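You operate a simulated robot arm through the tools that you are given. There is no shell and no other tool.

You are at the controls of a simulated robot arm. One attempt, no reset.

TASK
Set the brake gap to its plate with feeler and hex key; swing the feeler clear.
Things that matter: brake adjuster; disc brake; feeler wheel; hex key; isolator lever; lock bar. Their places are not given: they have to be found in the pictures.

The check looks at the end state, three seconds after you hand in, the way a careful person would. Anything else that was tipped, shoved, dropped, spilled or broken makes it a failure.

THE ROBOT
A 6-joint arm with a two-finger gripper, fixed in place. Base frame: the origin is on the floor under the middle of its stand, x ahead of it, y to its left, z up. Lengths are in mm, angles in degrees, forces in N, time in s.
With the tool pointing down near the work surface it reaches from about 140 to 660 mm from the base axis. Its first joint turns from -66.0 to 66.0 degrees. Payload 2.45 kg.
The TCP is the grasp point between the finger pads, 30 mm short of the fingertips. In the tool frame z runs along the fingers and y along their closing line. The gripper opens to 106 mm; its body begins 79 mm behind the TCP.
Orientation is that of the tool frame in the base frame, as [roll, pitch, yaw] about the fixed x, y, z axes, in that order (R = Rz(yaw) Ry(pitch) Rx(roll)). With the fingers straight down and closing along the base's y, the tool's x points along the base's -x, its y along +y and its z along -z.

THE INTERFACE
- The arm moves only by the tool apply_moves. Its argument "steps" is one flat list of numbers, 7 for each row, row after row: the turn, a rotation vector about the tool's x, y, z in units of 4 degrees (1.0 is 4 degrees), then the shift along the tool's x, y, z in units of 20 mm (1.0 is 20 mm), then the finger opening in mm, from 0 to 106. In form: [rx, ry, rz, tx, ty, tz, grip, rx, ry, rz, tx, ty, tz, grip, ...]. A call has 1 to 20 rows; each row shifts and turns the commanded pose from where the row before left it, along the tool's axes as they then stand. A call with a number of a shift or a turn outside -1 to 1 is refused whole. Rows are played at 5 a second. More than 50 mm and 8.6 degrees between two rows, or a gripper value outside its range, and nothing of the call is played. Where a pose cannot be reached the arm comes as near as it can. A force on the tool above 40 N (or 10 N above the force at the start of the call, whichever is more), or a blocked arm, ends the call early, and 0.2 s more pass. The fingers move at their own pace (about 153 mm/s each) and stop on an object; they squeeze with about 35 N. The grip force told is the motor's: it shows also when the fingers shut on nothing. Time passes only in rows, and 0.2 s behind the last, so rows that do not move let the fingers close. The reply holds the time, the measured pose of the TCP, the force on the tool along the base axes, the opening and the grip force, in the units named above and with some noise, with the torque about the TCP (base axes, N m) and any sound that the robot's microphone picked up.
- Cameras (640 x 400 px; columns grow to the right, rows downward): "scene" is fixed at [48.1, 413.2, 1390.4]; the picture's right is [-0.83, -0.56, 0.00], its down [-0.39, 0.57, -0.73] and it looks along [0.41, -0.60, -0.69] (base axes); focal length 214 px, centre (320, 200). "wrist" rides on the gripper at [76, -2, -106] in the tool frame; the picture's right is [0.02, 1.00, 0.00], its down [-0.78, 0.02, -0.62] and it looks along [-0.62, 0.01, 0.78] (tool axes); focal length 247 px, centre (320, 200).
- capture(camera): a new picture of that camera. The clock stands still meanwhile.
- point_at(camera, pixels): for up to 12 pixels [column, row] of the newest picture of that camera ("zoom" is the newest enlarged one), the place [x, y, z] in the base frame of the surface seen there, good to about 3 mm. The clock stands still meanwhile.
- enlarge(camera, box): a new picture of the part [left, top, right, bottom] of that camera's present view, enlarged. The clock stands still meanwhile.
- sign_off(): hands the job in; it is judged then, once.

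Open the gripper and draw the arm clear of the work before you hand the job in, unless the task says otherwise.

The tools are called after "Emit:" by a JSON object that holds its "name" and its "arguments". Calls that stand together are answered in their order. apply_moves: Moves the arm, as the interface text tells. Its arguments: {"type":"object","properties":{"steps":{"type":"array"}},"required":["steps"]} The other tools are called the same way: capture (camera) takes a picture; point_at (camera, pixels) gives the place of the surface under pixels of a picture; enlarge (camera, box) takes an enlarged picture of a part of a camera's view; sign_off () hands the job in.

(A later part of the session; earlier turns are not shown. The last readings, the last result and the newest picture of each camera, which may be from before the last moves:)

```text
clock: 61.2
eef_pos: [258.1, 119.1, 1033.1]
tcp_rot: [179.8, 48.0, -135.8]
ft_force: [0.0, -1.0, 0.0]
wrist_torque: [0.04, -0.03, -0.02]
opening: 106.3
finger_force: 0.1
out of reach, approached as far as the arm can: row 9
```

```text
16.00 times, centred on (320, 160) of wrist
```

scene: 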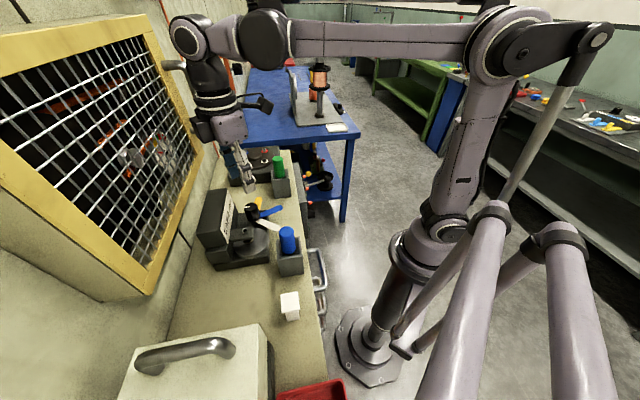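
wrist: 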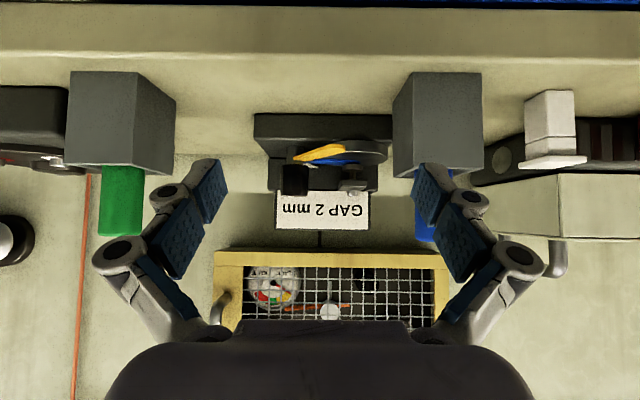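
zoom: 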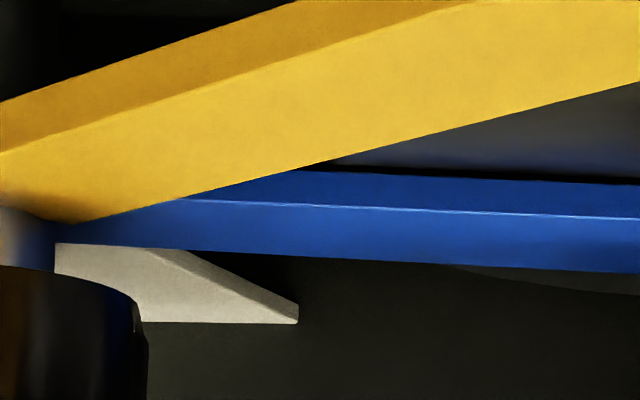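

Blue shows ~35 px edge at 16x (≈2.4 mm raw) and white/yellow scale to ~1.5/3.5, so I need its top height above the disc more exactly. I average many surface points on the blue blade top and on the disc top.

Emit:
{"name": "enlarge", "arguments": {"camera": "wrist", "box": [300, 148, 340, 173]}}

Emit:
{"name": "point_at", "arguments": {"camera": "zoom", "pixels": [[250, 220], [280, 222], [310, 224], [340, 226], [370, 228], [400, 230], [430, 232], [460, 234], [490, 236], [520, 238], [550, 240], [580, 242]]}}

Emit:
{"name": "point_at", "arguments": {"camera": "zoom", "pixels": [[250, 232], [280, 233], [310, 235], [340, 237], [370, 239], [400, 242], [430, 244], [460, 246], [490, 248], [520, 250], [550, 252], [580, 254]]}}

Emit:
{"name": "enlarge", "arguments": {"camera": "wrist", "box": [340, 148, 380, 173]}}

Emit:
{"name": "point_at", "arguments": {"camera": "zoom", "pixels": [[300, 90], [330, 100], [360, 110], [390, 120], [420, 130], [450, 140], [480, 150], [510, 160], [540, 170], [570, 180], [600, 190], [400, 200]]}}

Emit:
{"name": "point_at", "arguments": {"camera": "zoom", "pixels": [[400, 230], [430, 220], [450, 240], [480, 210], [500, 230], [520, 190], [540, 210], [560, 230], [580, 150], [600, 160], [540, 130], [400, 160]]}}

```text
16.00 times, centred on (320, 160) of wrist
```

zoom: 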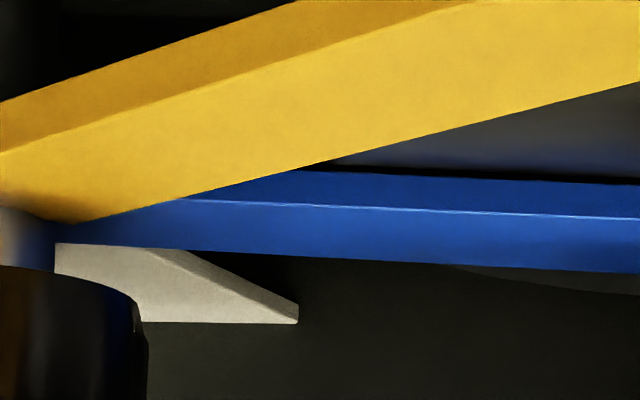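

```text
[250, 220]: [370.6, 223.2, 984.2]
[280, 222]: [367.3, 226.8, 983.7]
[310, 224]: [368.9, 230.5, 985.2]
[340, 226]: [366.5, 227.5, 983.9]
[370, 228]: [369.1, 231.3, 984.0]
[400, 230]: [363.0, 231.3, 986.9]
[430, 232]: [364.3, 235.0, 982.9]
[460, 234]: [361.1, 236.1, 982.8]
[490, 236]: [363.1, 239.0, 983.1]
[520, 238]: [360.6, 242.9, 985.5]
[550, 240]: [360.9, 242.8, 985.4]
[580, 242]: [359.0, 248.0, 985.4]
```

```text
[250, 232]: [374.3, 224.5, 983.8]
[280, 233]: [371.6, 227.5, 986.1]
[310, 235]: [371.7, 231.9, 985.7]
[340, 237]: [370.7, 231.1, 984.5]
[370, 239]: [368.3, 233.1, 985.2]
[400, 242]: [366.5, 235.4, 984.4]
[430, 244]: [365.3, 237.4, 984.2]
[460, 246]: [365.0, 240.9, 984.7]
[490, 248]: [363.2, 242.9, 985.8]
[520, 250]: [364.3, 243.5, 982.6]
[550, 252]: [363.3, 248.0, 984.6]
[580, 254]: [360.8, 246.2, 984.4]
```

```text
16.00 times, centred on (360, 160) of wrist
```

zoom: 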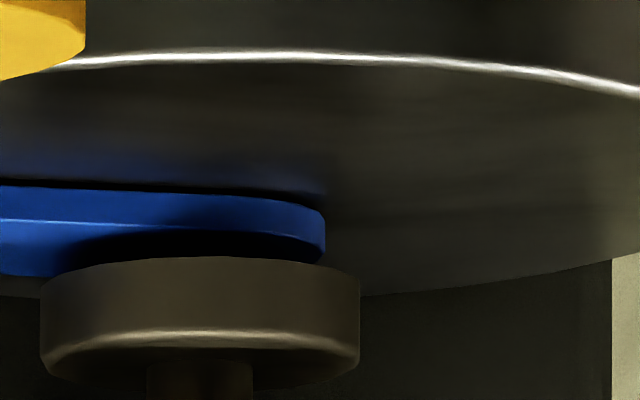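

```text
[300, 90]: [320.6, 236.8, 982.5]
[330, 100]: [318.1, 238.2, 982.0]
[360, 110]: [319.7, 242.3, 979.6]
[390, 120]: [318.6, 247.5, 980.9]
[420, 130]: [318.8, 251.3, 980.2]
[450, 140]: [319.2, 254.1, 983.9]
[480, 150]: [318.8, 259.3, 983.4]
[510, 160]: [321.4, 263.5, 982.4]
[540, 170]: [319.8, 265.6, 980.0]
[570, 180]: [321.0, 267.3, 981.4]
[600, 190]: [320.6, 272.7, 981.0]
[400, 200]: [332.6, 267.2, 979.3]
```

```text
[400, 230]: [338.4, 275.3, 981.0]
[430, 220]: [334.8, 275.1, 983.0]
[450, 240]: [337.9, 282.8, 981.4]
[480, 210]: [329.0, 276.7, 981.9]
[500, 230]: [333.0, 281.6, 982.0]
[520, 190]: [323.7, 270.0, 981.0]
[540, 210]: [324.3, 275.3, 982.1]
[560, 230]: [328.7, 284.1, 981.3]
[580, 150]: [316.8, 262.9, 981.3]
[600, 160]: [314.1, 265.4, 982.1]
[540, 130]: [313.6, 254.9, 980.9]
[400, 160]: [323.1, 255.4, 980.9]
```

Blue top is 984.5±0.2 and disc top 981.5±0.2 in this sample – about 3 mm, more than expected – so I sample more points of blue, yellow and the disc before deciding.

Emit:
{"name": "point_at", "arguments": {"camera": "zoom", "pixels": [[380, 170], [410, 180], [440, 170], [460, 190], [490, 180], [420, 210], [450, 220], [470, 230], [510, 210], [530, 230], [570, 210], [590, 220]]}}

Emit:
{"name": "point_at", "arguments": {"camera": "zoom", "pixels": [[370, 240], [380, 250], [390, 260], [410, 255], [430, 260], [460, 255], [480, 250], [500, 250], [520, 245], [540, 245], [560, 245], [580, 240]]}}

Emit:
{"name": "point_at", "arguments": {"camera": "zoom", "pixels": [[360, 180], [370, 200], [375, 220], [390, 210], [385, 190], [405, 245], [440, 200], [600, 235], [610, 215], [550, 190], [480, 170], [360, 150]]}}

Emit:
{"name": "enlarge", "arguments": {"camera": "wrist", "box": [300, 148, 340, 173]}}

Emit:
{"name": "point_at", "arguments": {"camera": "zoom", "pixels": [[200, 212], [220, 215], [240, 226], [260, 216], [270, 240], [290, 214], [300, 243], [320, 216], [330, 244], [350, 218], [360, 246], [380, 220]]}}

Emit:
{"name": "point_at", "arguments": {"camera": "zoom", "pixels": [[390, 250], [410, 220], [420, 252], [440, 224], [450, 255], [470, 224], [480, 256], [500, 226], [510, 258], [530, 228], [540, 259], [560, 230]]}}

Emit:
{"name": "point_at", "arguments": {"camera": "zoom", "pixels": [[570, 260], [590, 232], [600, 262], [620, 234], [630, 264], [600, 245], [620, 250], [215, 235], [235, 240], [205, 225], [185, 225], [175, 235]]}}

Emit:
{"name": "point_at", "arguments": {"camera": "zoom", "pixels": [[100, 180], [150, 165], [200, 150], [250, 135], [300, 120], [350, 105], [400, 90], [450, 75], [500, 65], [550, 60], [580, 50], [610, 60]]}}

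Emit:
{"name": "point_at", "arguments": {"camera": "zoom", "pixels": [[120, 190], [170, 175], [220, 165], [270, 150], [320, 135], [370, 125], [420, 110], [470, 95], [520, 85], [570, 70], [600, 40], [540, 30]]}}

```text
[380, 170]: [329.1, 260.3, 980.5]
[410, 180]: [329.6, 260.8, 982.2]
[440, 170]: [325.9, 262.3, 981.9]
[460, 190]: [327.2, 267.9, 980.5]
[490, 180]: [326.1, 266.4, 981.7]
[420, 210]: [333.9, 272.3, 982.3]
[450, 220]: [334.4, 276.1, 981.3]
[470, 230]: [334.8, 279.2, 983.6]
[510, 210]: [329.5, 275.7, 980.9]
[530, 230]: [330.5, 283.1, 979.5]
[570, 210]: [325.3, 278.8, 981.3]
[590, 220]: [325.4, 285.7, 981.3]
```

```text
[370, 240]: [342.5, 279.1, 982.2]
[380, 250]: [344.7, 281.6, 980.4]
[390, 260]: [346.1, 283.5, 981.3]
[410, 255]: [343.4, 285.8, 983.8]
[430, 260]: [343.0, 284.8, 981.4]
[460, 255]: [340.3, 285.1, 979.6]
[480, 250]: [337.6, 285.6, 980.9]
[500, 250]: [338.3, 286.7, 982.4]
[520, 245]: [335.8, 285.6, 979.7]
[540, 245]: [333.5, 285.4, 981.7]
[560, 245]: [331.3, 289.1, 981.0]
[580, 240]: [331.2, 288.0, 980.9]
```

```text
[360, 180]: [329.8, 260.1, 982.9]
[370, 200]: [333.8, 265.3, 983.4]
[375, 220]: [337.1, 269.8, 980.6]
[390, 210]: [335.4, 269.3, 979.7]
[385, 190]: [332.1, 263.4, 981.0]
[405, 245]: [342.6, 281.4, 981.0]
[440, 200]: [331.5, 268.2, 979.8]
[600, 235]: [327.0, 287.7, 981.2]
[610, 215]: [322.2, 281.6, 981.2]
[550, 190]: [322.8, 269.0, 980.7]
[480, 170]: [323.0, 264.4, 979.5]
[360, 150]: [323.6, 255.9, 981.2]
```

```text
16.00 times, centred on (320, 160) of wrist
```

zoom: 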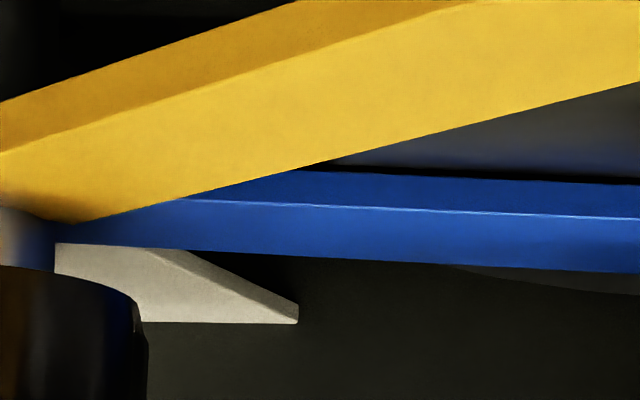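

```text
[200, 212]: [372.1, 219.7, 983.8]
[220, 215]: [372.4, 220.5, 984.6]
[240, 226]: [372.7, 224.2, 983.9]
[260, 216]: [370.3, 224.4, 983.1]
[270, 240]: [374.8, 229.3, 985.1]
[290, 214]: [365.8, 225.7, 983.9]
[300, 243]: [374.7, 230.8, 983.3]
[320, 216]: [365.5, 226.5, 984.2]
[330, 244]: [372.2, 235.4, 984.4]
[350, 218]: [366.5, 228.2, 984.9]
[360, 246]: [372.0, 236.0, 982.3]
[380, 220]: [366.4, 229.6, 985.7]
```

```text
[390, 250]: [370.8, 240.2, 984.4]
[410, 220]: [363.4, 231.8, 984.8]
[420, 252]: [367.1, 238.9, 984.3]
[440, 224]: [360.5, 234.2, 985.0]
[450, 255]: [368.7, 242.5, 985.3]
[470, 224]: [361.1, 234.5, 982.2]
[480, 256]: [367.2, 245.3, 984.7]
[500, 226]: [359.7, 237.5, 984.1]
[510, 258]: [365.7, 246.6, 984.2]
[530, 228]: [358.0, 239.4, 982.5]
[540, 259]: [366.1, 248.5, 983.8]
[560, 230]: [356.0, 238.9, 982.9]
```

```text
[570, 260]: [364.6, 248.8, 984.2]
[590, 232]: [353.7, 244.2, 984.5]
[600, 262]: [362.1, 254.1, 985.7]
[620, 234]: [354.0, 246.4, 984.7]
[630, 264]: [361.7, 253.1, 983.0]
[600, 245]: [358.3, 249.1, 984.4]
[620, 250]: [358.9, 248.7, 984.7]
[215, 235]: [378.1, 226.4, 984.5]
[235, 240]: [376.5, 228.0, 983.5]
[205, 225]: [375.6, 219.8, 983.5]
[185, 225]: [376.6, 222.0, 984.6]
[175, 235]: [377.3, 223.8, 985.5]
```

```text
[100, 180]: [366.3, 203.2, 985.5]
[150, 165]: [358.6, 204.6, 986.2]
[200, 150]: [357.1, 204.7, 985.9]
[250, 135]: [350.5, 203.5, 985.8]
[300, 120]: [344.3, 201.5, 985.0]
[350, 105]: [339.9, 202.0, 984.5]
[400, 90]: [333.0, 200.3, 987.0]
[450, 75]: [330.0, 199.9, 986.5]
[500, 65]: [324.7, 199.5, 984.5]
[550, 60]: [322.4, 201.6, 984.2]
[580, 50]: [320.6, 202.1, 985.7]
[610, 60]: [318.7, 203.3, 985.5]
```

```text
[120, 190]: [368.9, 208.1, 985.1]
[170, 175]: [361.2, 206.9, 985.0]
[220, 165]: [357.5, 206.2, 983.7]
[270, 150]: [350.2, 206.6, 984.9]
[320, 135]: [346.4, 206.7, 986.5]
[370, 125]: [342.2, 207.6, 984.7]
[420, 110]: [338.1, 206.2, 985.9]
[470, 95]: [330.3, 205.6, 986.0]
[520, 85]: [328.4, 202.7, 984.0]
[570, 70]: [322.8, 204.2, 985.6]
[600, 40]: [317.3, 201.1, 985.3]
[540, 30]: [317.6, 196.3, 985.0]
```

With 60 points each: disc top 981.3±0.15, blue top 984.3±0.12 (+3.0 mm), yellow 985.3 (+4.0 mm); so the white blade's top should be at +2.0 mm (it clears the disc by ~0.5). White therefore looks like the 2 mm blade; I rise and un-tilt to swing white under the pad and verify.

Emit:
{"name": "apply_moves", "arguments": {"steps": [0, 0, 0, -0.743, 0, -0.669, 106, 0, 0, 0, -0.743, 0, -0.669, 106, 0, 0, 0, -0.743, 0, -0.669, 106, 0, 0, 0, -0.743, 0, -0.669, 106, 0, 0, 0, -0.743, 0, -0.669, 106, 0, 1, 0, 0, 0, 0, 106, 0, 1, 0, 0, 0, 0, 106, 0, 1, 0, 0, 0, 0, 106, 0, 1, 0, 0, 0, 0, 106, 0, 1, 0, 0, 0, 0, 106, 0, 1, 0, 0, 0, 0, 106, 0, 1, 0, 0, 0, 0, 106, 0, 1, 0, 0, 0, 0, 106, 0, 1, 0, 0, 0, 0, 106, 0, 1, 0, 0, 0, 0, 106, 0, 1, 0, 0, 0, 0, 106, 0, 1, 0, 0, 0, 0, 106]}}

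```text
clock: 64.8
eef_pos: [262.5, 120.2, 1133.4]
tcp_rot: [-180.0, -0.1, -136.0]
ft_force: [0.0, -0.6, 0.1]
wrist_torque: [-0.04, -0.01, -0.01]
opening: 106.2
finger_force: 0.1
out of reach, approached as far as the arm can: row 2
```

I move above the knob with the hand turned to heading 16° and opening 46 mm.

Emit:
{"name": "apply_moves", "arguments": {"steps": [0, 0, 0, -0.936, -0.156, 0, 46, 0, 0, 0, -0.936, -0.156, 0, 46, 0, 0, 0, -0.936, -0.156, 0, 46, 0, 0, 0, -0.936, -0.156, 0, 46, 0, 0, 0, -0.936, -0.156, 0, 46, 0, 0, 0, -0.936, -0.156, 0, 46, 0, 0, 0, -0.936, -0.156, 0, 46, 0, 0, 0, -0.936, -0.156, 0, 46, 0, 0, 1, 0, 0, 0, 46, 0, 0, 1, 0, 0, 0, 46, 0, 0, 1, 0, 0, 0, 46, 0, 0, 1, 0, 0, 0, 46, 0, 0, 1, 0, 0, 0, 46, 0, 0, 1, 0, 0, 0, 46, 0, 0, 1, 0, 0, 0, 46]}}

Emit:
{"name": "capture", "arguments": {"camera": "wrist"}}

```text
clock: 68.0
eef_pos: [387.5, 205.9, 1132.3]
tcp_rot: [-179.9, 0.0, -164.0]
ft_force: [-0.1, 0.9, 0.2]
wrist_torque: [0.03, -0.04, -0.01]
opening: 45.9
finger_force: 0.0
```

```text
taken
```

wrist: 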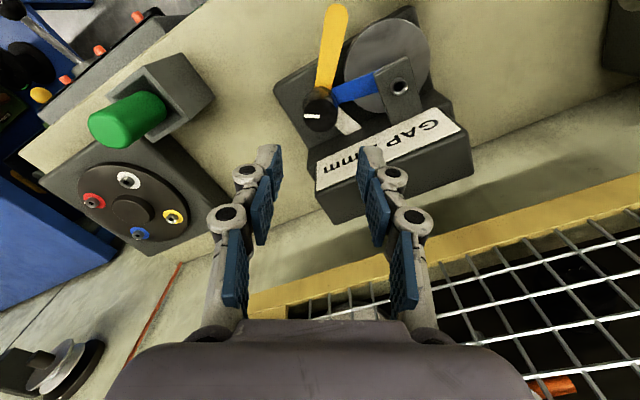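

The knob at (320,105) lines up below. I descend and close on it.

Emit:
{"name": "apply_moves", "arguments": {"steps": [0, 0, 0, 0, 0, 1, 46, 0, 0, 0, 0, 0, 1, 46, 0, 0, 0, 0, 0, 1, 46, 0, 0, 0, 0, 0, 1, 46, 0, 0, 0, 0, 0, 1, 46, 0, 0, 0, 0, 0, 0.44, 46, 0, 0, 0, 0, 0, 0, 25, 0, 0, 0, 0, 0, 0, 25, 0, 0, 0, 0, 0, 0, 25]}}

```text
clock: 70.0
eef_pos: [386.6, 206.1, 1023.4]
tcp_rot: [179.9, 0.0, -163.9]
ft_force: [-0.7, 5.2, 0.8]
wrist_torque: [0.2, 0.06, 0.03]
opening: 33.4
finger_force: 44.6
```

Gripped. I turn counter-clockwise 60° so white comes back under the pad.

Emit:
{"name": "apply_moves", "arguments": {"steps": [0, 0, -1, 0, 0, 0, 25, 0, 0, -1, 0, 0, 0, 25, 0, 0, -1, 0, 0, 0, 25, 0, 0, -1, 0, 0, 0, 25, 0, 0, -1, 0, 0, 0, 25, 0, 0, -1, 0, 0, 0, 25, 0, 0, -1, 0, 0, 0, 25, 0, 0, -1, 0, 0, 0, 25, 0, 0, -1, 0, 0, 0, 25, 0, 0, -1, 0, 0, 0, 25, 0, 0, -1, 0, 0, 0, 25, 0, 0, -1, 0, 0, 0, 25, 0, 0, -1, 0, 0, 0, 25, 0, 0, -1, 0, 0, 0, 25, 0, 0, -1, 0, 0, 0, 25]}}

Emit:
{"name": "capture", "arguments": {"camera": "wrist"}}

Emit:
{"name": "enlarge", "arguments": {"camera": "scene", "box": [220, 190, 310, 270]}}

```text
clock: 73.2
eef_pos: [387.6, 205.9, 1023.9]
tcp_rot: [180.0, 0.0, -103.9]
ft_force: [-6.8, 3.2, -24.4]
wrist_torque: [0.06, 0.24, 0.02]
opening: 33.2
finger_force: 45.2
```

```text
taken
```

wrist: 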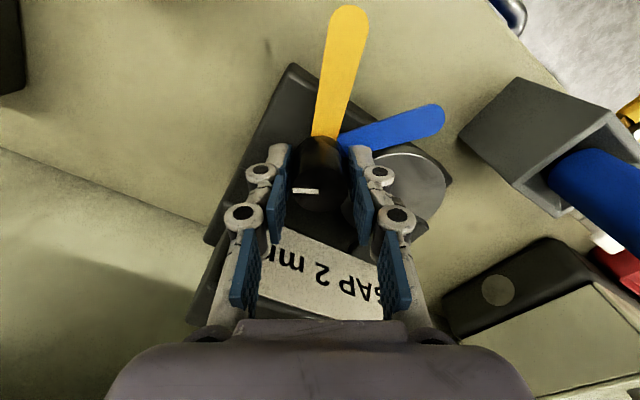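

```text
5.00 times, centred on (265, 230) of scene
```

zoom: 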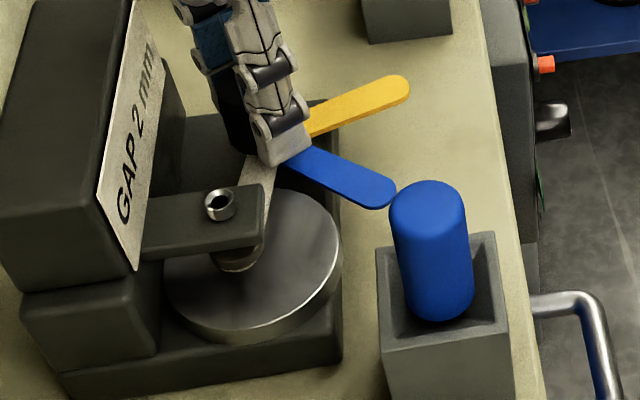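

White is back under the pad. I release, rise, and go to the low side view to measure white's top against the disc.

Emit:
{"name": "apply_moves", "arguments": {"steps": [0, 0, 0, 0, 0, 0, 46, 0, 0, 0, 0, 0, 0, 46, 0, 0, 0, 0, 0, -1, 46, 0, 0, 0, 0, 0, -1, 46, 0, 0, 0, 0, 0, -1, 46, 0, 0, 0, 0, 0, -1, 46, 0, 0, 0, 0, 0, -1, 46, 0, 0, 0, 0.7325, 0.69, 0, 46, 0, 0, 0, 0.7325, 0.69, 0, 80, 0, 0, 0, 0.7325, 0.69, 0, 106, 0, 0, 0, 0.7325, 0.69, 0, 106, 0, 0, 0, 0.7325, 0.69, 0, 106, 0, 0, 0, 0.7325, 0.69, 0, 106, 0, 0, 0, 0.7325, 0.69, 0, 106, 0, 0, 0, 0.7325, 0.69, 0, 106]}}

Emit:
{"name": "apply_moves", "arguments": {"steps": [0, 0, 1, 0, 0, 0, 106, 0, 0, 1, 0, 0, 0, 106, 0, 0, 1, 0, 0, 0, 106, 0, 0, 1, 0, 0, 0, 106, 0, 0, 1, 0, 0, 0, 106, 0, 0, 1, 0, 0, 0, 106, 0, 0, 1, 0, 0, 0, 106, 0, 0, 1, 0, 0, 0, 106, 0, -1, 0, 0, 0, 0, 106, 0, -1, 0, 0, 0, 0, 106, 0, -1, 0, 0, 0, 0, 106, 0, -1, 0, 0, 0, 0, 106, 0, -1, 0, 0, 0, 0, 106, 0, -1, 0, 0, 0, 0, 106, 0, -1, 0, 0, 0, 0, 106, 0, -1, 0, 0, 0, 0, 106]}}

Emit:
{"name": "apply_moves", "arguments": {"steps": [0, 0, 0, 0.477, 0, 0.763, 106, 0, 0, 0, 0.477, 0, 0.763, 106, 0, 0, 0, 0.477, 0, 0.763, 106, 0, 0, 0, 0.477, 0, 0.763, 106, 0, 0, 0, 0.477, 0, 0.763, 106, 0, -1, 0, 0, 0, 0, 106, 0, -1, 0, 0, 0, 0, 106, 0, -1, 0, 0, 0, 0, 106]}}

Emit:
{"name": "capture", "arguments": {"camera": "wrist"}}

Emit:
{"name": "enlarge", "arguments": {"camera": "wrist", "box": [270, 130, 400, 205]}}

```text
clock: 76.4
eef_pos: [252.0, 118.7, 1122.8]
tcp_rot: [180.0, 0.0, -104.0]
ft_force: [-1.0, -0.8, -0.5]
wrist_torque: [0.02, -0.03, 0.04]
opening: 106.2
finger_force: 0.1
```

```text
clock: 79.8
eef_pos: [251.9, 118.5, 1124.1]
tcp_rot: [179.9, 32.1, -136.0]
ft_force: [-0.2, 0.2, -0.1]
wrist_torque: [-0.03, -0.01, -0.01]
opening: 106.2
finger_force: 0.1
```

```text
clock: 81.6
eef_pos: [251.5, 118.8, 1033.2]
tcp_rot: [179.9, 44.2, -136.0]
ft_force: [1.1, -0.3, -0.2]
wrist_torque: [0.0, 0.02, 0.02]
opening: 106.0
finger_force: 0.0
```

```text
taken
```

wrist: 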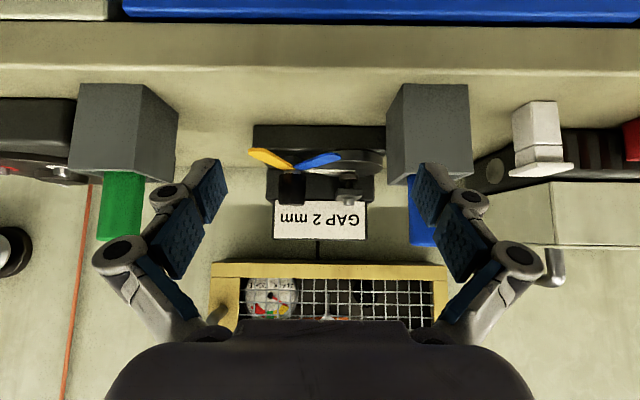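

```text
4.92 times, centred on (335, 168) of wrist
```

zoom: 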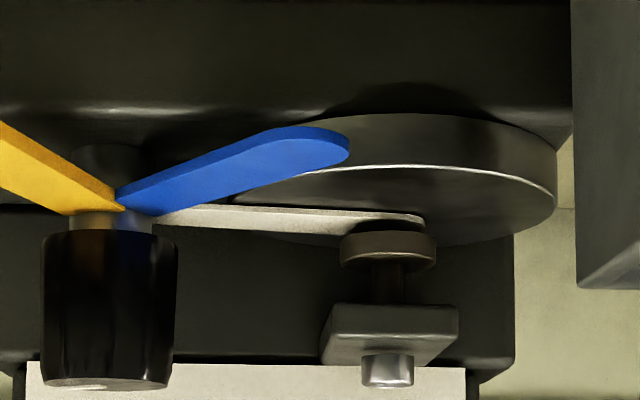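

White lies over the disc. I take 16x views of it and sample its top and the disc.

Emit:
{"name": "enlarge", "arguments": {"camera": "wrist", "box": [328, 160, 368, 185]}}

Emit:
{"name": "enlarge", "arguments": {"camera": "wrist", "box": [300, 160, 340, 185]}}

```text
16.00 times, centred on (348, 172) of wrist
```

zoom: 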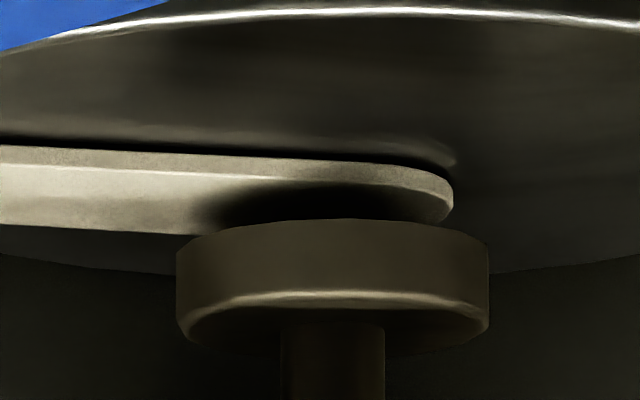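

```text
16.00 times, centred on (320, 172) of wrist
```

zoom: 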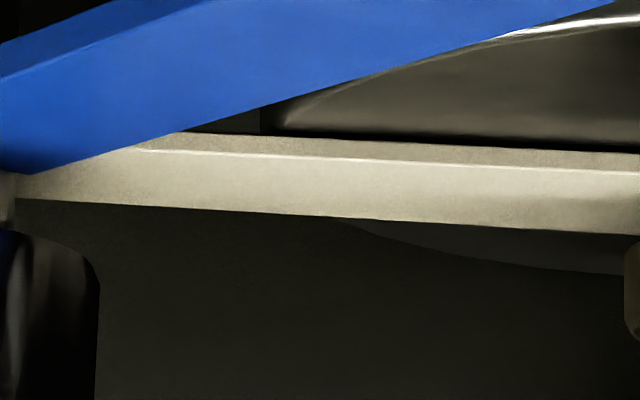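

I sample the white blade's top (second zoom) and then the disc again.

Emit:
{"name": "point_at", "arguments": {"camera": "zoom", "pixels": [[200, 168], [230, 170], [260, 172], [290, 174], [320, 176], [350, 178], [380, 180], [410, 182], [440, 184], [470, 186], [500, 188], [530, 190]]}}

Emit:
{"name": "point_at", "arguments": {"camera": "zoom", "pixels": [[200, 185], [230, 187], [260, 189], [290, 191], [320, 193], [350, 195], [380, 197], [410, 199], [440, 201], [470, 203], [500, 205], [530, 207]]}}

Emit:
{"name": "point_at", "arguments": {"camera": "zoom", "pixels": [[200, 200], [230, 202], [260, 204], [290, 206], [320, 208], [350, 209], [380, 211], [410, 213], [440, 215], [470, 217], [500, 219], [530, 221]]}}

Emit:
{"name": "point_at", "arguments": {"camera": "zoom", "pixels": [[550, 185], [570, 190], [590, 195], [610, 200], [560, 205], [580, 210], [600, 215], [620, 215], [150, 180], [120, 175], [170, 190], [140, 195]]}}

Emit:
{"name": "enlarge", "arguments": {"camera": "wrist", "box": [344, 160, 384, 185]}}

Emit:
{"name": "point_at", "arguments": {"camera": "zoom", "pixels": [[260, 120], [300, 130], [340, 130], [380, 130], [420, 130], [300, 160], [340, 160], [380, 160], [420, 160], [300, 190], [340, 190], [380, 190]]}}

Emit:
{"name": "point_at", "arguments": {"camera": "zoom", "pixels": [[420, 190], [300, 210], [340, 210], [380, 210], [420, 210], [460, 190], [460, 160], [250, 235], [280, 240], [320, 235], [360, 230], [400, 225]]}}

Emit:
{"name": "point_at", "arguments": {"camera": "zoom", "pixels": [[250, 250], [270, 255], [300, 245], [340, 240], [380, 235], [430, 220], [450, 210], [480, 200], [320, 220], [360, 200], [400, 180], [440, 170]]}}

```text
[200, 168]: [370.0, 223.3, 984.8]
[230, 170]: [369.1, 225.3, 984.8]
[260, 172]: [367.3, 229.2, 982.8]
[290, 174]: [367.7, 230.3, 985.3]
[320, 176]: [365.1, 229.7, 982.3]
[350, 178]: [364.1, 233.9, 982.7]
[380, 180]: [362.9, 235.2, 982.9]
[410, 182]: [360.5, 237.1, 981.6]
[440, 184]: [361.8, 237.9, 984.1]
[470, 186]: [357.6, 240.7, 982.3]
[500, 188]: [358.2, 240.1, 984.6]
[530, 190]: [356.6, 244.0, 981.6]
```

```text
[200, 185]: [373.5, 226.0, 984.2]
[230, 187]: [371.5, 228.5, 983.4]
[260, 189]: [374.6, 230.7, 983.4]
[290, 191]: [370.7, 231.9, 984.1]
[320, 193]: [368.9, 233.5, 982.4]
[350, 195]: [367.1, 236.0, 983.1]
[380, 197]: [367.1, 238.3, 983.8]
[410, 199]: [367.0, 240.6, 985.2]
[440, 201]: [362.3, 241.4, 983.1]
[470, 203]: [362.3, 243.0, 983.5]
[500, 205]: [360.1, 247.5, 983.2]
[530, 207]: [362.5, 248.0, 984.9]
```

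```text
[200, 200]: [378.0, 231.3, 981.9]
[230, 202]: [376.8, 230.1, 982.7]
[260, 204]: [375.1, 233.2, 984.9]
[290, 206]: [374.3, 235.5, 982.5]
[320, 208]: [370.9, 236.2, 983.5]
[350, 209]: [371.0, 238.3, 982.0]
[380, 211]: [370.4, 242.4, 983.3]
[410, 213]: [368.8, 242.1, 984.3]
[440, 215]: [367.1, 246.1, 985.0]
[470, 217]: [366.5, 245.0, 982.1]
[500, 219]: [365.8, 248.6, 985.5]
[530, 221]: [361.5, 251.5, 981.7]
```

```text
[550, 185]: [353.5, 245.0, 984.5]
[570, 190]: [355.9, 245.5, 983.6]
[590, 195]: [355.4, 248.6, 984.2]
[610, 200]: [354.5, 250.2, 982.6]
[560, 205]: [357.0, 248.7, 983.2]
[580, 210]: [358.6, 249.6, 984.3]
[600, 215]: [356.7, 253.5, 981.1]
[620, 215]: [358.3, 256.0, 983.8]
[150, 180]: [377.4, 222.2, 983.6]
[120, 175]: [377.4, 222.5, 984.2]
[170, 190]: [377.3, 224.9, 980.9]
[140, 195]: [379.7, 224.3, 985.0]
```

```text
16.00 times, centred on (364, 172) of wrist
```

zoom: 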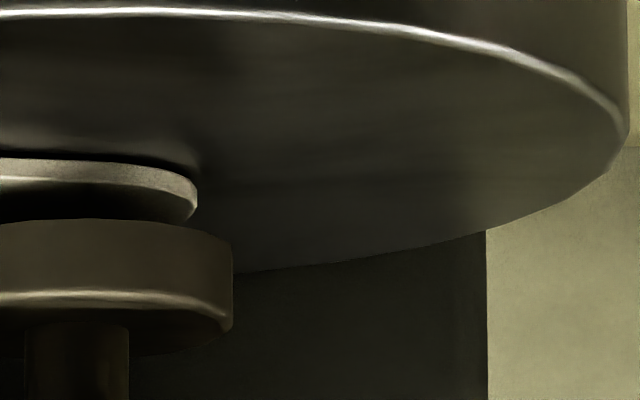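

```text
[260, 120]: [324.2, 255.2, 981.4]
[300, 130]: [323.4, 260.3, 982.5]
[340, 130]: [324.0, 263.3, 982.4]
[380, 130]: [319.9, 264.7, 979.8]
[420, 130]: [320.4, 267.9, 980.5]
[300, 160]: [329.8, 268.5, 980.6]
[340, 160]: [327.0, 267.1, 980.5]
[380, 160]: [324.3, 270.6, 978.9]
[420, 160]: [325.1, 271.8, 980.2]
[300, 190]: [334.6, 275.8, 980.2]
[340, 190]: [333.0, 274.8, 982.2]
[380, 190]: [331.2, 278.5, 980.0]
```

```text
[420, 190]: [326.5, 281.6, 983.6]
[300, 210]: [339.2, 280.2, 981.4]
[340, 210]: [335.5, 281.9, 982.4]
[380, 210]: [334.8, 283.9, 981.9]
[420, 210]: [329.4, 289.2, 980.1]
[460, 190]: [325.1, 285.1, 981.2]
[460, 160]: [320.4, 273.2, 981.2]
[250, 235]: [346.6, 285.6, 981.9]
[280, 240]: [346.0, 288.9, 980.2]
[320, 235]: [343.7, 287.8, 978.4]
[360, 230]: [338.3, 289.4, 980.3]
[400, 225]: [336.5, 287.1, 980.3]
```

```text
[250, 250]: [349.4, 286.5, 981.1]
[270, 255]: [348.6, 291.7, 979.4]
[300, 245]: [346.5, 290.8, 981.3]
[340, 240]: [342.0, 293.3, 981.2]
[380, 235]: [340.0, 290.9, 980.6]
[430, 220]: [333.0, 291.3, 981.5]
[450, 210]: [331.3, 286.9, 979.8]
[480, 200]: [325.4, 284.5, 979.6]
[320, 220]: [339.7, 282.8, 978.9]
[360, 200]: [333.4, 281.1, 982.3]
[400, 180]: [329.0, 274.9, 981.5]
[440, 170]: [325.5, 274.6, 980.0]
```

White's edge is ~1.5 mm thick with a visible dark clearance below it, and its top comes out ~2–2.4 mm above the disc (blue ~3, yellow ~4); pad-to-white distance reads ~2.9 mm, pad-to-blue ~2.0. White is the 2 mm setting. Now I rise, un-tilt, and go for the blue-handled key.

Emit:
{"name": "apply_moves", "arguments": {"steps": [0, 0, 0, -0.69, 0, -0.72, 106, 0, 0, 0, -0.69, 0, -0.72, 106, 0, 0, 0, -0.69, 0, -0.72, 106, 0, 0, 0, -0.69, 0, -0.72, 106, 0, 0, 0, -0.69, 0, -0.72, 106, 0, 0, 0, -0.69, 0, -0.72, 106, 0, 1, 0, 0, 0, 0, 106, 0, 1, 0, 0, 0, 0, 106, 0, 1, 0, 0, 0, 0, 106, 0, 1, 0, 0, 0, 0, 106, 0, 1, 0, 0, 0, 0, 106, 0, 1, 0, 0, 0, 0, 106, 0, 1, 0, 0, 0, 0, 106, 0, 1, 0, 0, 0, 0, 106, 0, 1, 0, 0, 0, 0, 106, 0, 1, 0, 0, 0, 0, 106, 0, 1, 0, 0, 0, 0, 106]}}

Emit:
{"name": "apply_moves", "arguments": {"steps": [0, 0, 0, -0.77, 0.9, 0, 60, 0, 0, 0, -0.77, 0.9, 0, 60, 0, 0, 0, -0.77, 0.9, 0, 60, 0, 0, 0, -0.77, 0.9, 0, 60, 0, 0, 0, -0.77, 0.9, 0, 60]}}

Emit:
{"name": "capture", "arguments": {"camera": "wrist"}}

```text
clock: 85.2
eef_pos: [251.1, 118.6, 1153.9]
tcp_rot: [180.0, -0.1, -136.0]
ft_force: [0.7, 0.2, -0.3]
wrist_torque: [0.02, 0.03, 0.01]
opening: 106.2
finger_force: 0.1
```

```text
clock: 86.4
eef_pos: [244.2, 236.4, 1152.7]
tcp_rot: [-180.0, 0.0, -136.0]
ft_force: [0.0, 0.2, 0.6]
wrist_torque: [0.01, -0.04, 0.06]
opening: 60.1
finger_force: 0.1
```

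```text
taken
```

wrist: 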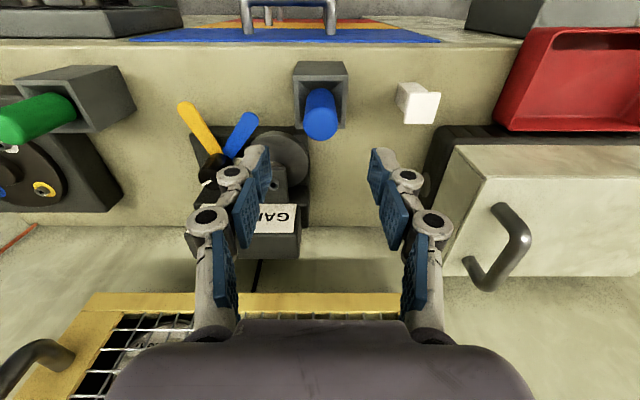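

The handle top shows at about (321,121), as expected when aligned. I turn the hand to heading ~108° for later turning range and check again.

Emit:
{"name": "apply_moves", "arguments": {"steps": [0, 0, -1, 0, 0, 0, 60, 0, 0, -1, 0, 0, 0, 60, 0, 0, -1, 0, 0, 0, 60, 0, 0, -1, 0, 0, 0, 60, 0, 0, -1, 0, 0, 0, 60, 0, 0, -1, 0, 0, 0, 60, 0, 0, -1, 0, 0, 0, 60, 0, 0, -1, 0, 0, 0, 60, 0, 0, -1, 0, 0, 0, 60, 0, 0, -1, 0, 0, 0, 60, 0, 0, -1, 0, 0, 0, 60, 0, 0, -1, 0, 0, 0, 60, 0, 0, -1, 0, 0, 0, 60, 0, 0, -1, 0, 0, 0, 60, 0, 0, -1, 0, 0, 0, 60, 0, 0, -1, 0, 0, 0, 60]}}

Emit:
{"name": "capture", "arguments": {"camera": "wrist"}}

Emit:
{"name": "enlarge", "arguments": {"camera": "wrist", "box": [260, 60, 380, 180]}}

```text
clock: 89.8
eef_pos: [244.0, 238.2, 1154.2]
tcp_rot: [-180.0, -0.1, -71.8]
ft_force: [0.7, -0.6, 0.1]
wrist_torque: [-0.02, -0.02, 0.02]
opening: 60.1
finger_force: 0.1
```

```text
taken
```

wrist: 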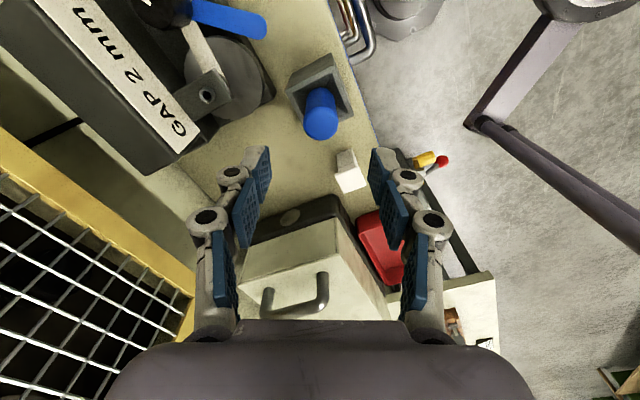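

```text
3.33 times, centred on (320, 120) of wrist
```

zoom: 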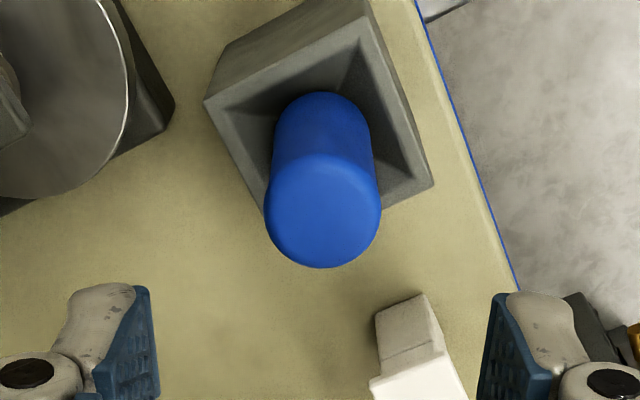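

Aligned (handle top centre ≈(321,123)). I descend 112 mm and close on the handle.

Emit:
{"name": "apply_moves", "arguments": {"steps": [0, 0, 0, 0, 0, 1, 60, 0, 0, 0, 0, 0, 1, 60, 0, 0, 0, 0, 0, 1, 60, 0, 0, 0, 0, 0, 1, 60, 0, 0, 0, 0, 0, 1, 60, 0, 0, 0, 0, 0, 0.6, 60, 0, 0, 0, 0, 0, 0, 22, 0, 0, 0, 0, 0, 0, 22, 0, 0, 0, 0, 0, 0, 22]}}

Emit:
{"name": "capture", "arguments": {"camera": "wrist"}}

```text
clock: 91.8
eef_pos: [243.9, 235.9, 1042.2]
tcp_rot: [-180.0, 0.0, -72.0]
ft_force: [-0.2, -0.5, 8.9]
wrist_torque: [-0.04, 0.01, -0.01]
opening: 27.8
finger_force: 34.6
```

```text
taken
```

wrist: 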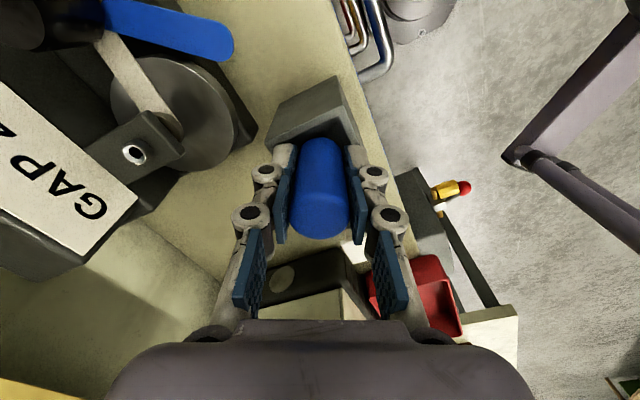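

The handle is gripped (27.8 mm). I lift it straight up slowly and look at the key.

Emit:
{"name": "apply_moves", "arguments": {"steps": [0, 0, 0, 0, 0, -0.5, 22, 0, 0, 0, 0, 0, -0.8, 22, 0, 0, 0, 0, 0, -1, 22, 0, 0, 0, 0, 0, -1, 22, 0, 0, 0, 0, 0, -1, 22, 0, 0, 0, 0, 0, -1, 22, 0, 0, 0, 0, 0, -1, 22]}}

Emit:
{"name": "capture", "arguments": {"camera": "scene"}}

Emit:
{"name": "enlarge", "arguments": {"camera": "scene", "box": [230, 130, 350, 280]}}

Emit:
{"name": "capture", "arguments": {"camera": "wrist"}}

```text
clock: 93.4
eef_pos: [244.1, 236.5, 1167.9]
tcp_rot: [179.9, 0.1, -72.0]
ft_force: [-0.3, 0.1, -1.5]
wrist_torque: [-0.03, -0.01, 0.03]
opening: 27.8
finger_force: 35.2
```

```text
taken
```

scene: 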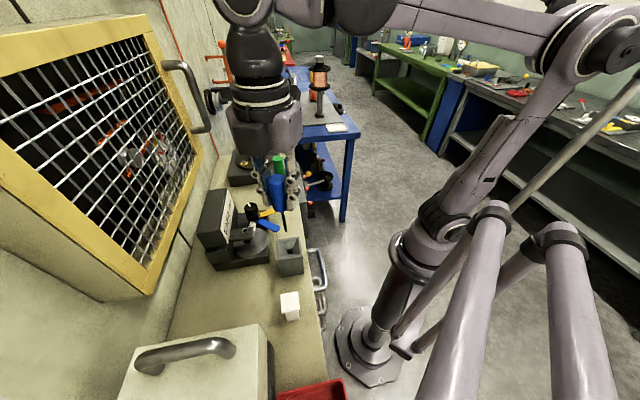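

```text
2.67 times, centred on (290, 205) of scene
```

zoom: 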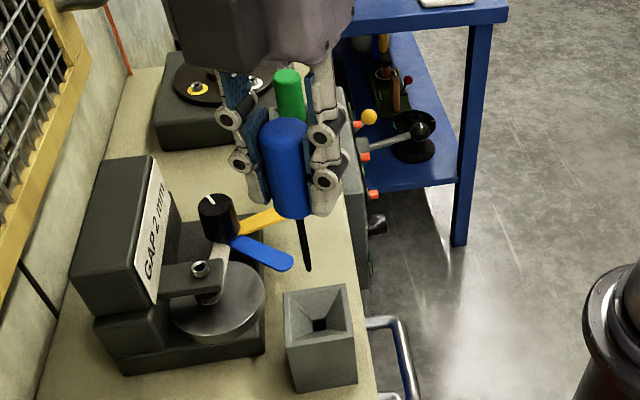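

```text
taken
```

wrist: 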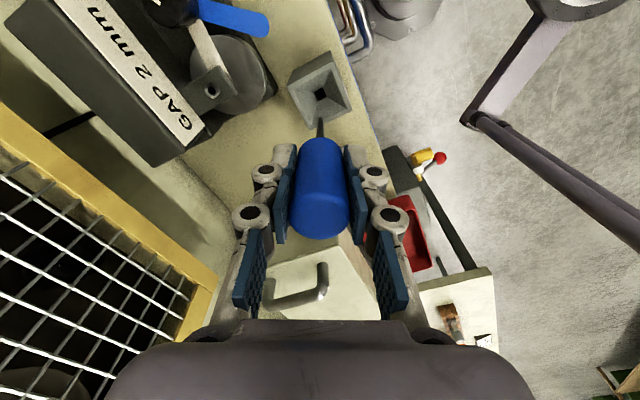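

The key has a handle of about 75 mm and a thin hex shaft. I zoom on its tip and the adjuster socket for a size comparison and for the tip's position.

Emit:
{"name": "enlarge", "arguments": {"camera": "scene", "box": [285, 200, 325, 240]}}

Emit:
{"name": "point_at", "arguments": {"camera": "scene", "pixels": [[304, 227], [303, 222], [302, 217], [303, 229], [297, 208]]}}

Emit:
{"name": "enlarge", "arguments": {"camera": "wrist", "box": [290, 80, 350, 150]}}

Emit:
{"name": "enlarge", "arguments": {"camera": "wrist", "box": [190, 70, 240, 110]}}

```text
10.00 times, centred on (305, 220) of scene
```

zoom: 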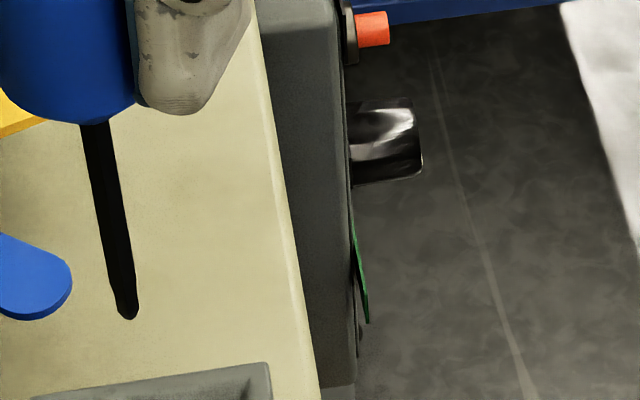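

```text
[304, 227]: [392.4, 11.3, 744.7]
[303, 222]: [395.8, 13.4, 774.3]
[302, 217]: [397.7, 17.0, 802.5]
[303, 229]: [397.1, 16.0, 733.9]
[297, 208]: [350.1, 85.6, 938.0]
```

```text
5.71 times, centred on (320, 115) of wrist
```

zoom: 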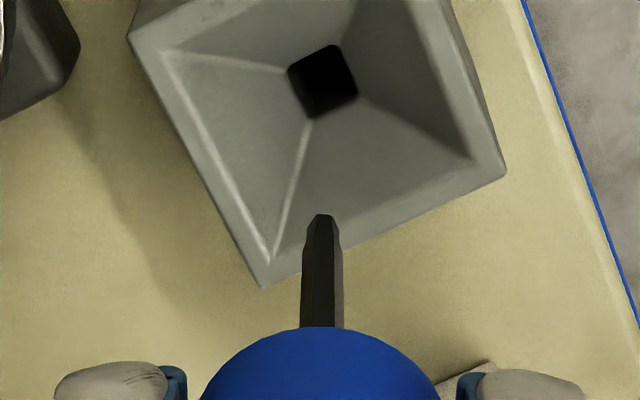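

```text
10.00 times, centred on (215, 90) of wrist
```

zoom: 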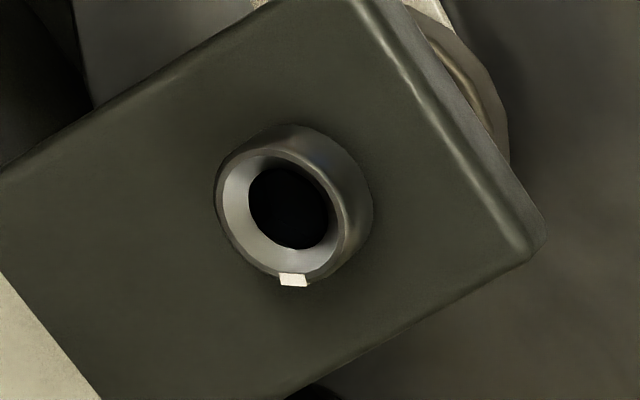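

The shaft measures ~6 mm across; the socket hole ~8 mm with a funnel. I get the tip position from the scene camera with points along the shaft.

Emit:
{"name": "enlarge", "arguments": {"camera": "scene", "box": [270, 205, 300, 240]}}

Emit:
{"name": "point_at", "arguments": {"camera": "zoom", "pixels": [[300, 120], [305, 150], [310, 180], [315, 210], [320, 240], [325, 270], [330, 300], [333, 315]]}}

Emit:
{"name": "enlarge", "arguments": {"camera": "wrist", "box": [300, 105, 340, 145]}}

Emit:
{"name": "point_at", "arguments": {"camera": "zoom", "pixels": [[322, 190], [322, 210], [322, 230], [322, 250], [322, 270], [322, 290], [322, 310]]}}

```text
11.43 times, centred on (285, 222) of scene
```

zoom: 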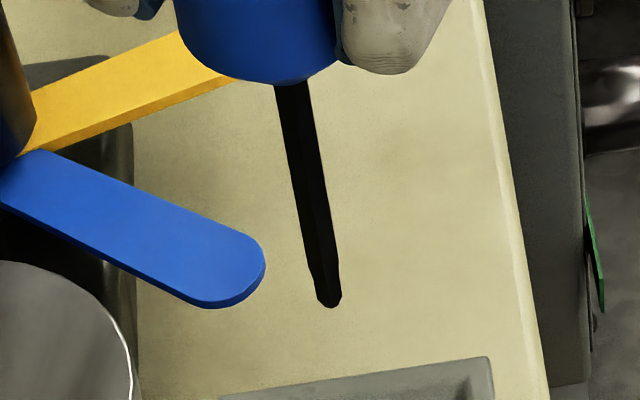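

```text
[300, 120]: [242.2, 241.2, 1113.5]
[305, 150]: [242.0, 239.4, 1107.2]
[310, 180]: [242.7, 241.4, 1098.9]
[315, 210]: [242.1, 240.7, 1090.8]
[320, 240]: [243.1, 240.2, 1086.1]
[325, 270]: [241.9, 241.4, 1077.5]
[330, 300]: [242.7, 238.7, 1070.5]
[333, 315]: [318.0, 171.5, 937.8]
```

```text
10.00 times, centred on (320, 125) of wrist
```

zoom: 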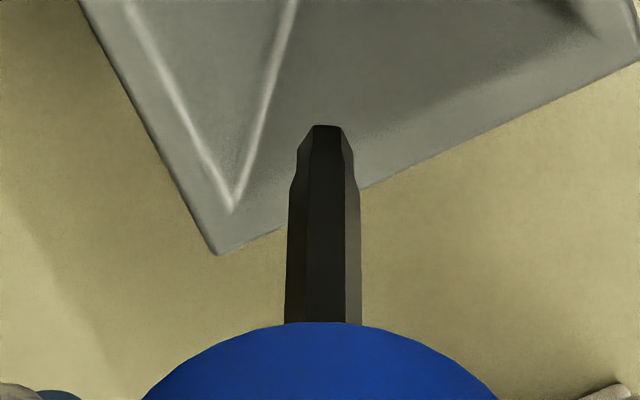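

```text
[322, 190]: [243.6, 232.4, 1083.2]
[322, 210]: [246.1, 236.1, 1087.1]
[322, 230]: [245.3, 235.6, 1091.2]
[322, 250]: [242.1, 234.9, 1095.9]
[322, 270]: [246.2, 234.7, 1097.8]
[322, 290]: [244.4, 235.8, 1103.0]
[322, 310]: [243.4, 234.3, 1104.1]
```

The key axis is at TCP+(0.2,1.5) with the tip ~99 mm below TCP, vertical. Now I average rim points of the adjuster socket for its centre.

Emit:
{"name": "enlarge", "arguments": {"camera": "wrist", "box": [195, 75, 235, 105]}}

Emit:
{"name": "point_at", "arguments": {"camera": "zoom", "pixels": [[320, 300], [320, 280], [350, 300]]}}

Emit:
{"name": "enlarge", "arguments": {"camera": "scene", "box": [225, 215, 265, 245]}}

```text
13.33 times, centred on (215, 90) of wrist
```

zoom: 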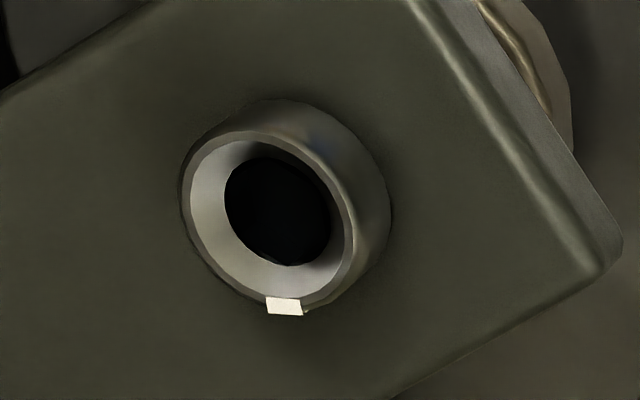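

```text
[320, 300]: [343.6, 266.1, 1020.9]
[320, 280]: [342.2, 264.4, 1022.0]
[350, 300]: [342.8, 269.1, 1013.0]
```

```text
13.33 times, centred on (245, 230) of scene
```

zoom: 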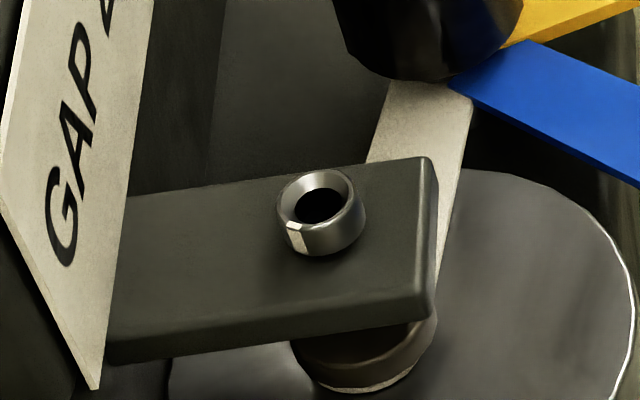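

Emit:
{"name": "point_at", "arguments": {"camera": "zoom", "pixels": [[281, 205], [285, 190], [297, 178], [315, 171], [335, 173], [348, 184], [352, 200], [346, 216], [332, 226], [316, 230], [300, 226], [287, 217]]}}

Emit:
{"name": "enlarge", "arguments": {"camera": "wrist", "box": [195, 75, 235, 105]}}

Emit:
{"name": "point_at", "arguments": {"camera": "zoom", "pixels": [[186, 190], [198, 160], [222, 140], [255, 135], [288, 141], [318, 160], [340, 190], [351, 230], [345, 270], [325, 298], [250, 293], [203, 245]]}}

Emit:
{"name": "point_at", "arguments": {"camera": "zoom", "pixels": [[200, 190], [215, 160], [245, 143], [275, 143], [305, 158], [328, 180], [342, 215], [342, 255], [330, 285], [285, 290], [235, 270], [207, 230]]}}

```text
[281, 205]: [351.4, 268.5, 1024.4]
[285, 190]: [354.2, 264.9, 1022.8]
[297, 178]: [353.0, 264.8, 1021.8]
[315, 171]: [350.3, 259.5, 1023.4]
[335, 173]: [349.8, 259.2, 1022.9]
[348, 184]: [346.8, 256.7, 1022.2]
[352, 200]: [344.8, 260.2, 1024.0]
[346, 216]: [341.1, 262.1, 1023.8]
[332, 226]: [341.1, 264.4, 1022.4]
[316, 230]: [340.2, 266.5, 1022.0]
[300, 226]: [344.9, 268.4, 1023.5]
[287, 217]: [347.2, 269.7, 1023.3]
```

```text
13.33 times, centred on (215, 90) of wrist
```

zoom: 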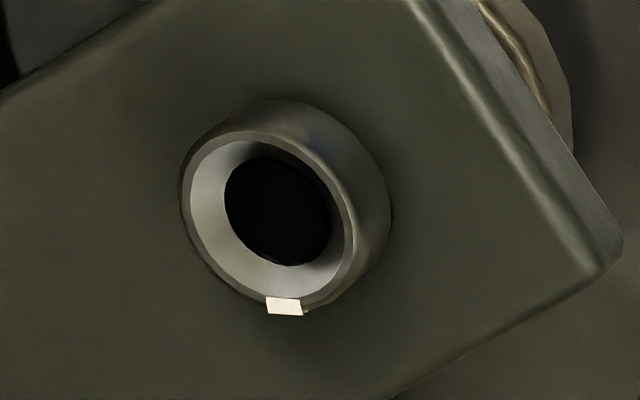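

```text
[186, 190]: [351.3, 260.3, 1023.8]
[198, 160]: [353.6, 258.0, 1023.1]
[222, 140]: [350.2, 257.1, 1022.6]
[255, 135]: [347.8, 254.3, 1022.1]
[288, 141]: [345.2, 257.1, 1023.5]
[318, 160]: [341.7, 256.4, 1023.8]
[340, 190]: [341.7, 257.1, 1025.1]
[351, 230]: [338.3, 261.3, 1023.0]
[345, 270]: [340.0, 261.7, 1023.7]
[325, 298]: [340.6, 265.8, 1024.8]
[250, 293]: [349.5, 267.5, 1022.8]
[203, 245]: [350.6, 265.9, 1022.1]
```

```text
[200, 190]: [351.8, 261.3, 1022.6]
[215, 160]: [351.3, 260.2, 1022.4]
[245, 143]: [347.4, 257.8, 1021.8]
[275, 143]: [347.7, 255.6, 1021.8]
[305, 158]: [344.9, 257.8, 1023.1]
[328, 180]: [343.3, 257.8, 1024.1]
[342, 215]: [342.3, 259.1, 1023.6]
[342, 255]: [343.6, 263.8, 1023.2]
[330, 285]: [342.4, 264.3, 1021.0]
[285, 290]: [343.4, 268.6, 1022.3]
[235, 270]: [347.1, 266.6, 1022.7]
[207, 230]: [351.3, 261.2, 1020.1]
```

Socket centre averages to about (346.6,261.8), rim z≈1023. I carry the key over there at the present height (tip at ≈1068) keeping the heading.

Emit:
{"name": "apply_moves", "arguments": {"steps": [0, 0, 0, 0.075, -0.872, 0, 22, 0, 0, 0, 0.075, -0.872, 0, 22, 0, 0, 0, 0.075, -0.872, 0, 22, 0, 0, 0, 0.075, -0.872, 0, 22, 0, 0, 0, 0.075, -0.872, 0, 22, 0, 0, 0, 0.075, -0.872, 0, 22, 0, 0, 0, 0, 0, 0, 22]}}

Emit:
{"name": "capture", "arguments": {"camera": "wrist"}}

Emit:
{"name": "capture", "arguments": {"camera": "scene"}}

Emit:
{"name": "enlarge", "arguments": {"camera": "scene", "box": [210, 150, 290, 250]}}

```text
clock: 95.0
eef_pos: [345.7, 260.7, 1167.4]
tcp_rot: [-180.0, 0.0, -72.0]
ft_force: [0.3, -0.6, -2.0]
wrist_torque: [0.03, 0.0, -0.01]
opening: 27.8
finger_force: 35.4
```

```text
taken
```

wrist: 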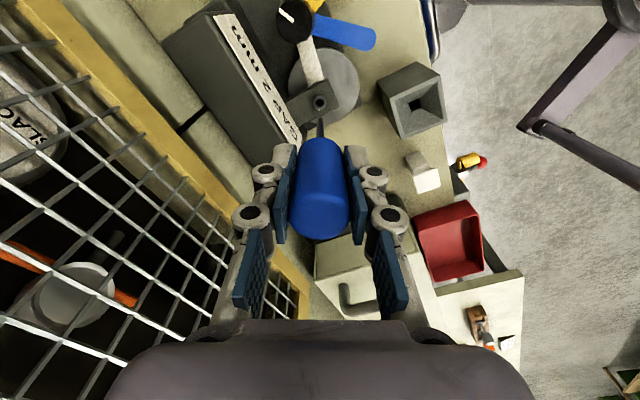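

```text
taken
```

scene: 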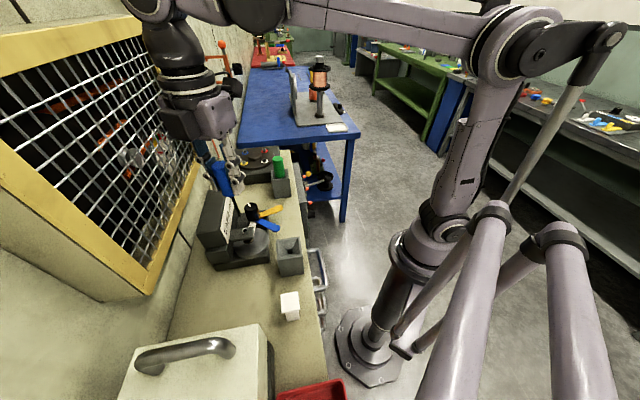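

```text
4.00 times, centred on (250, 200) of scene
```

zoom: 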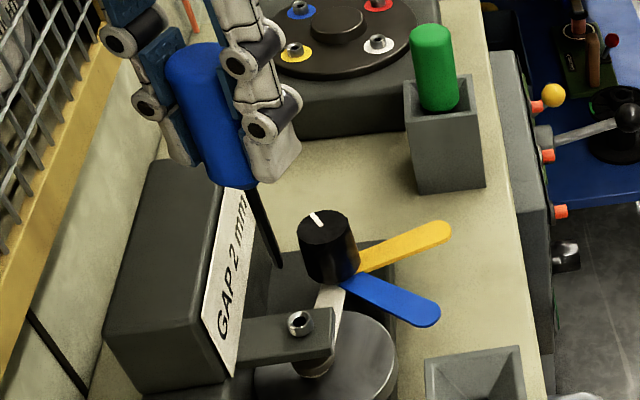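

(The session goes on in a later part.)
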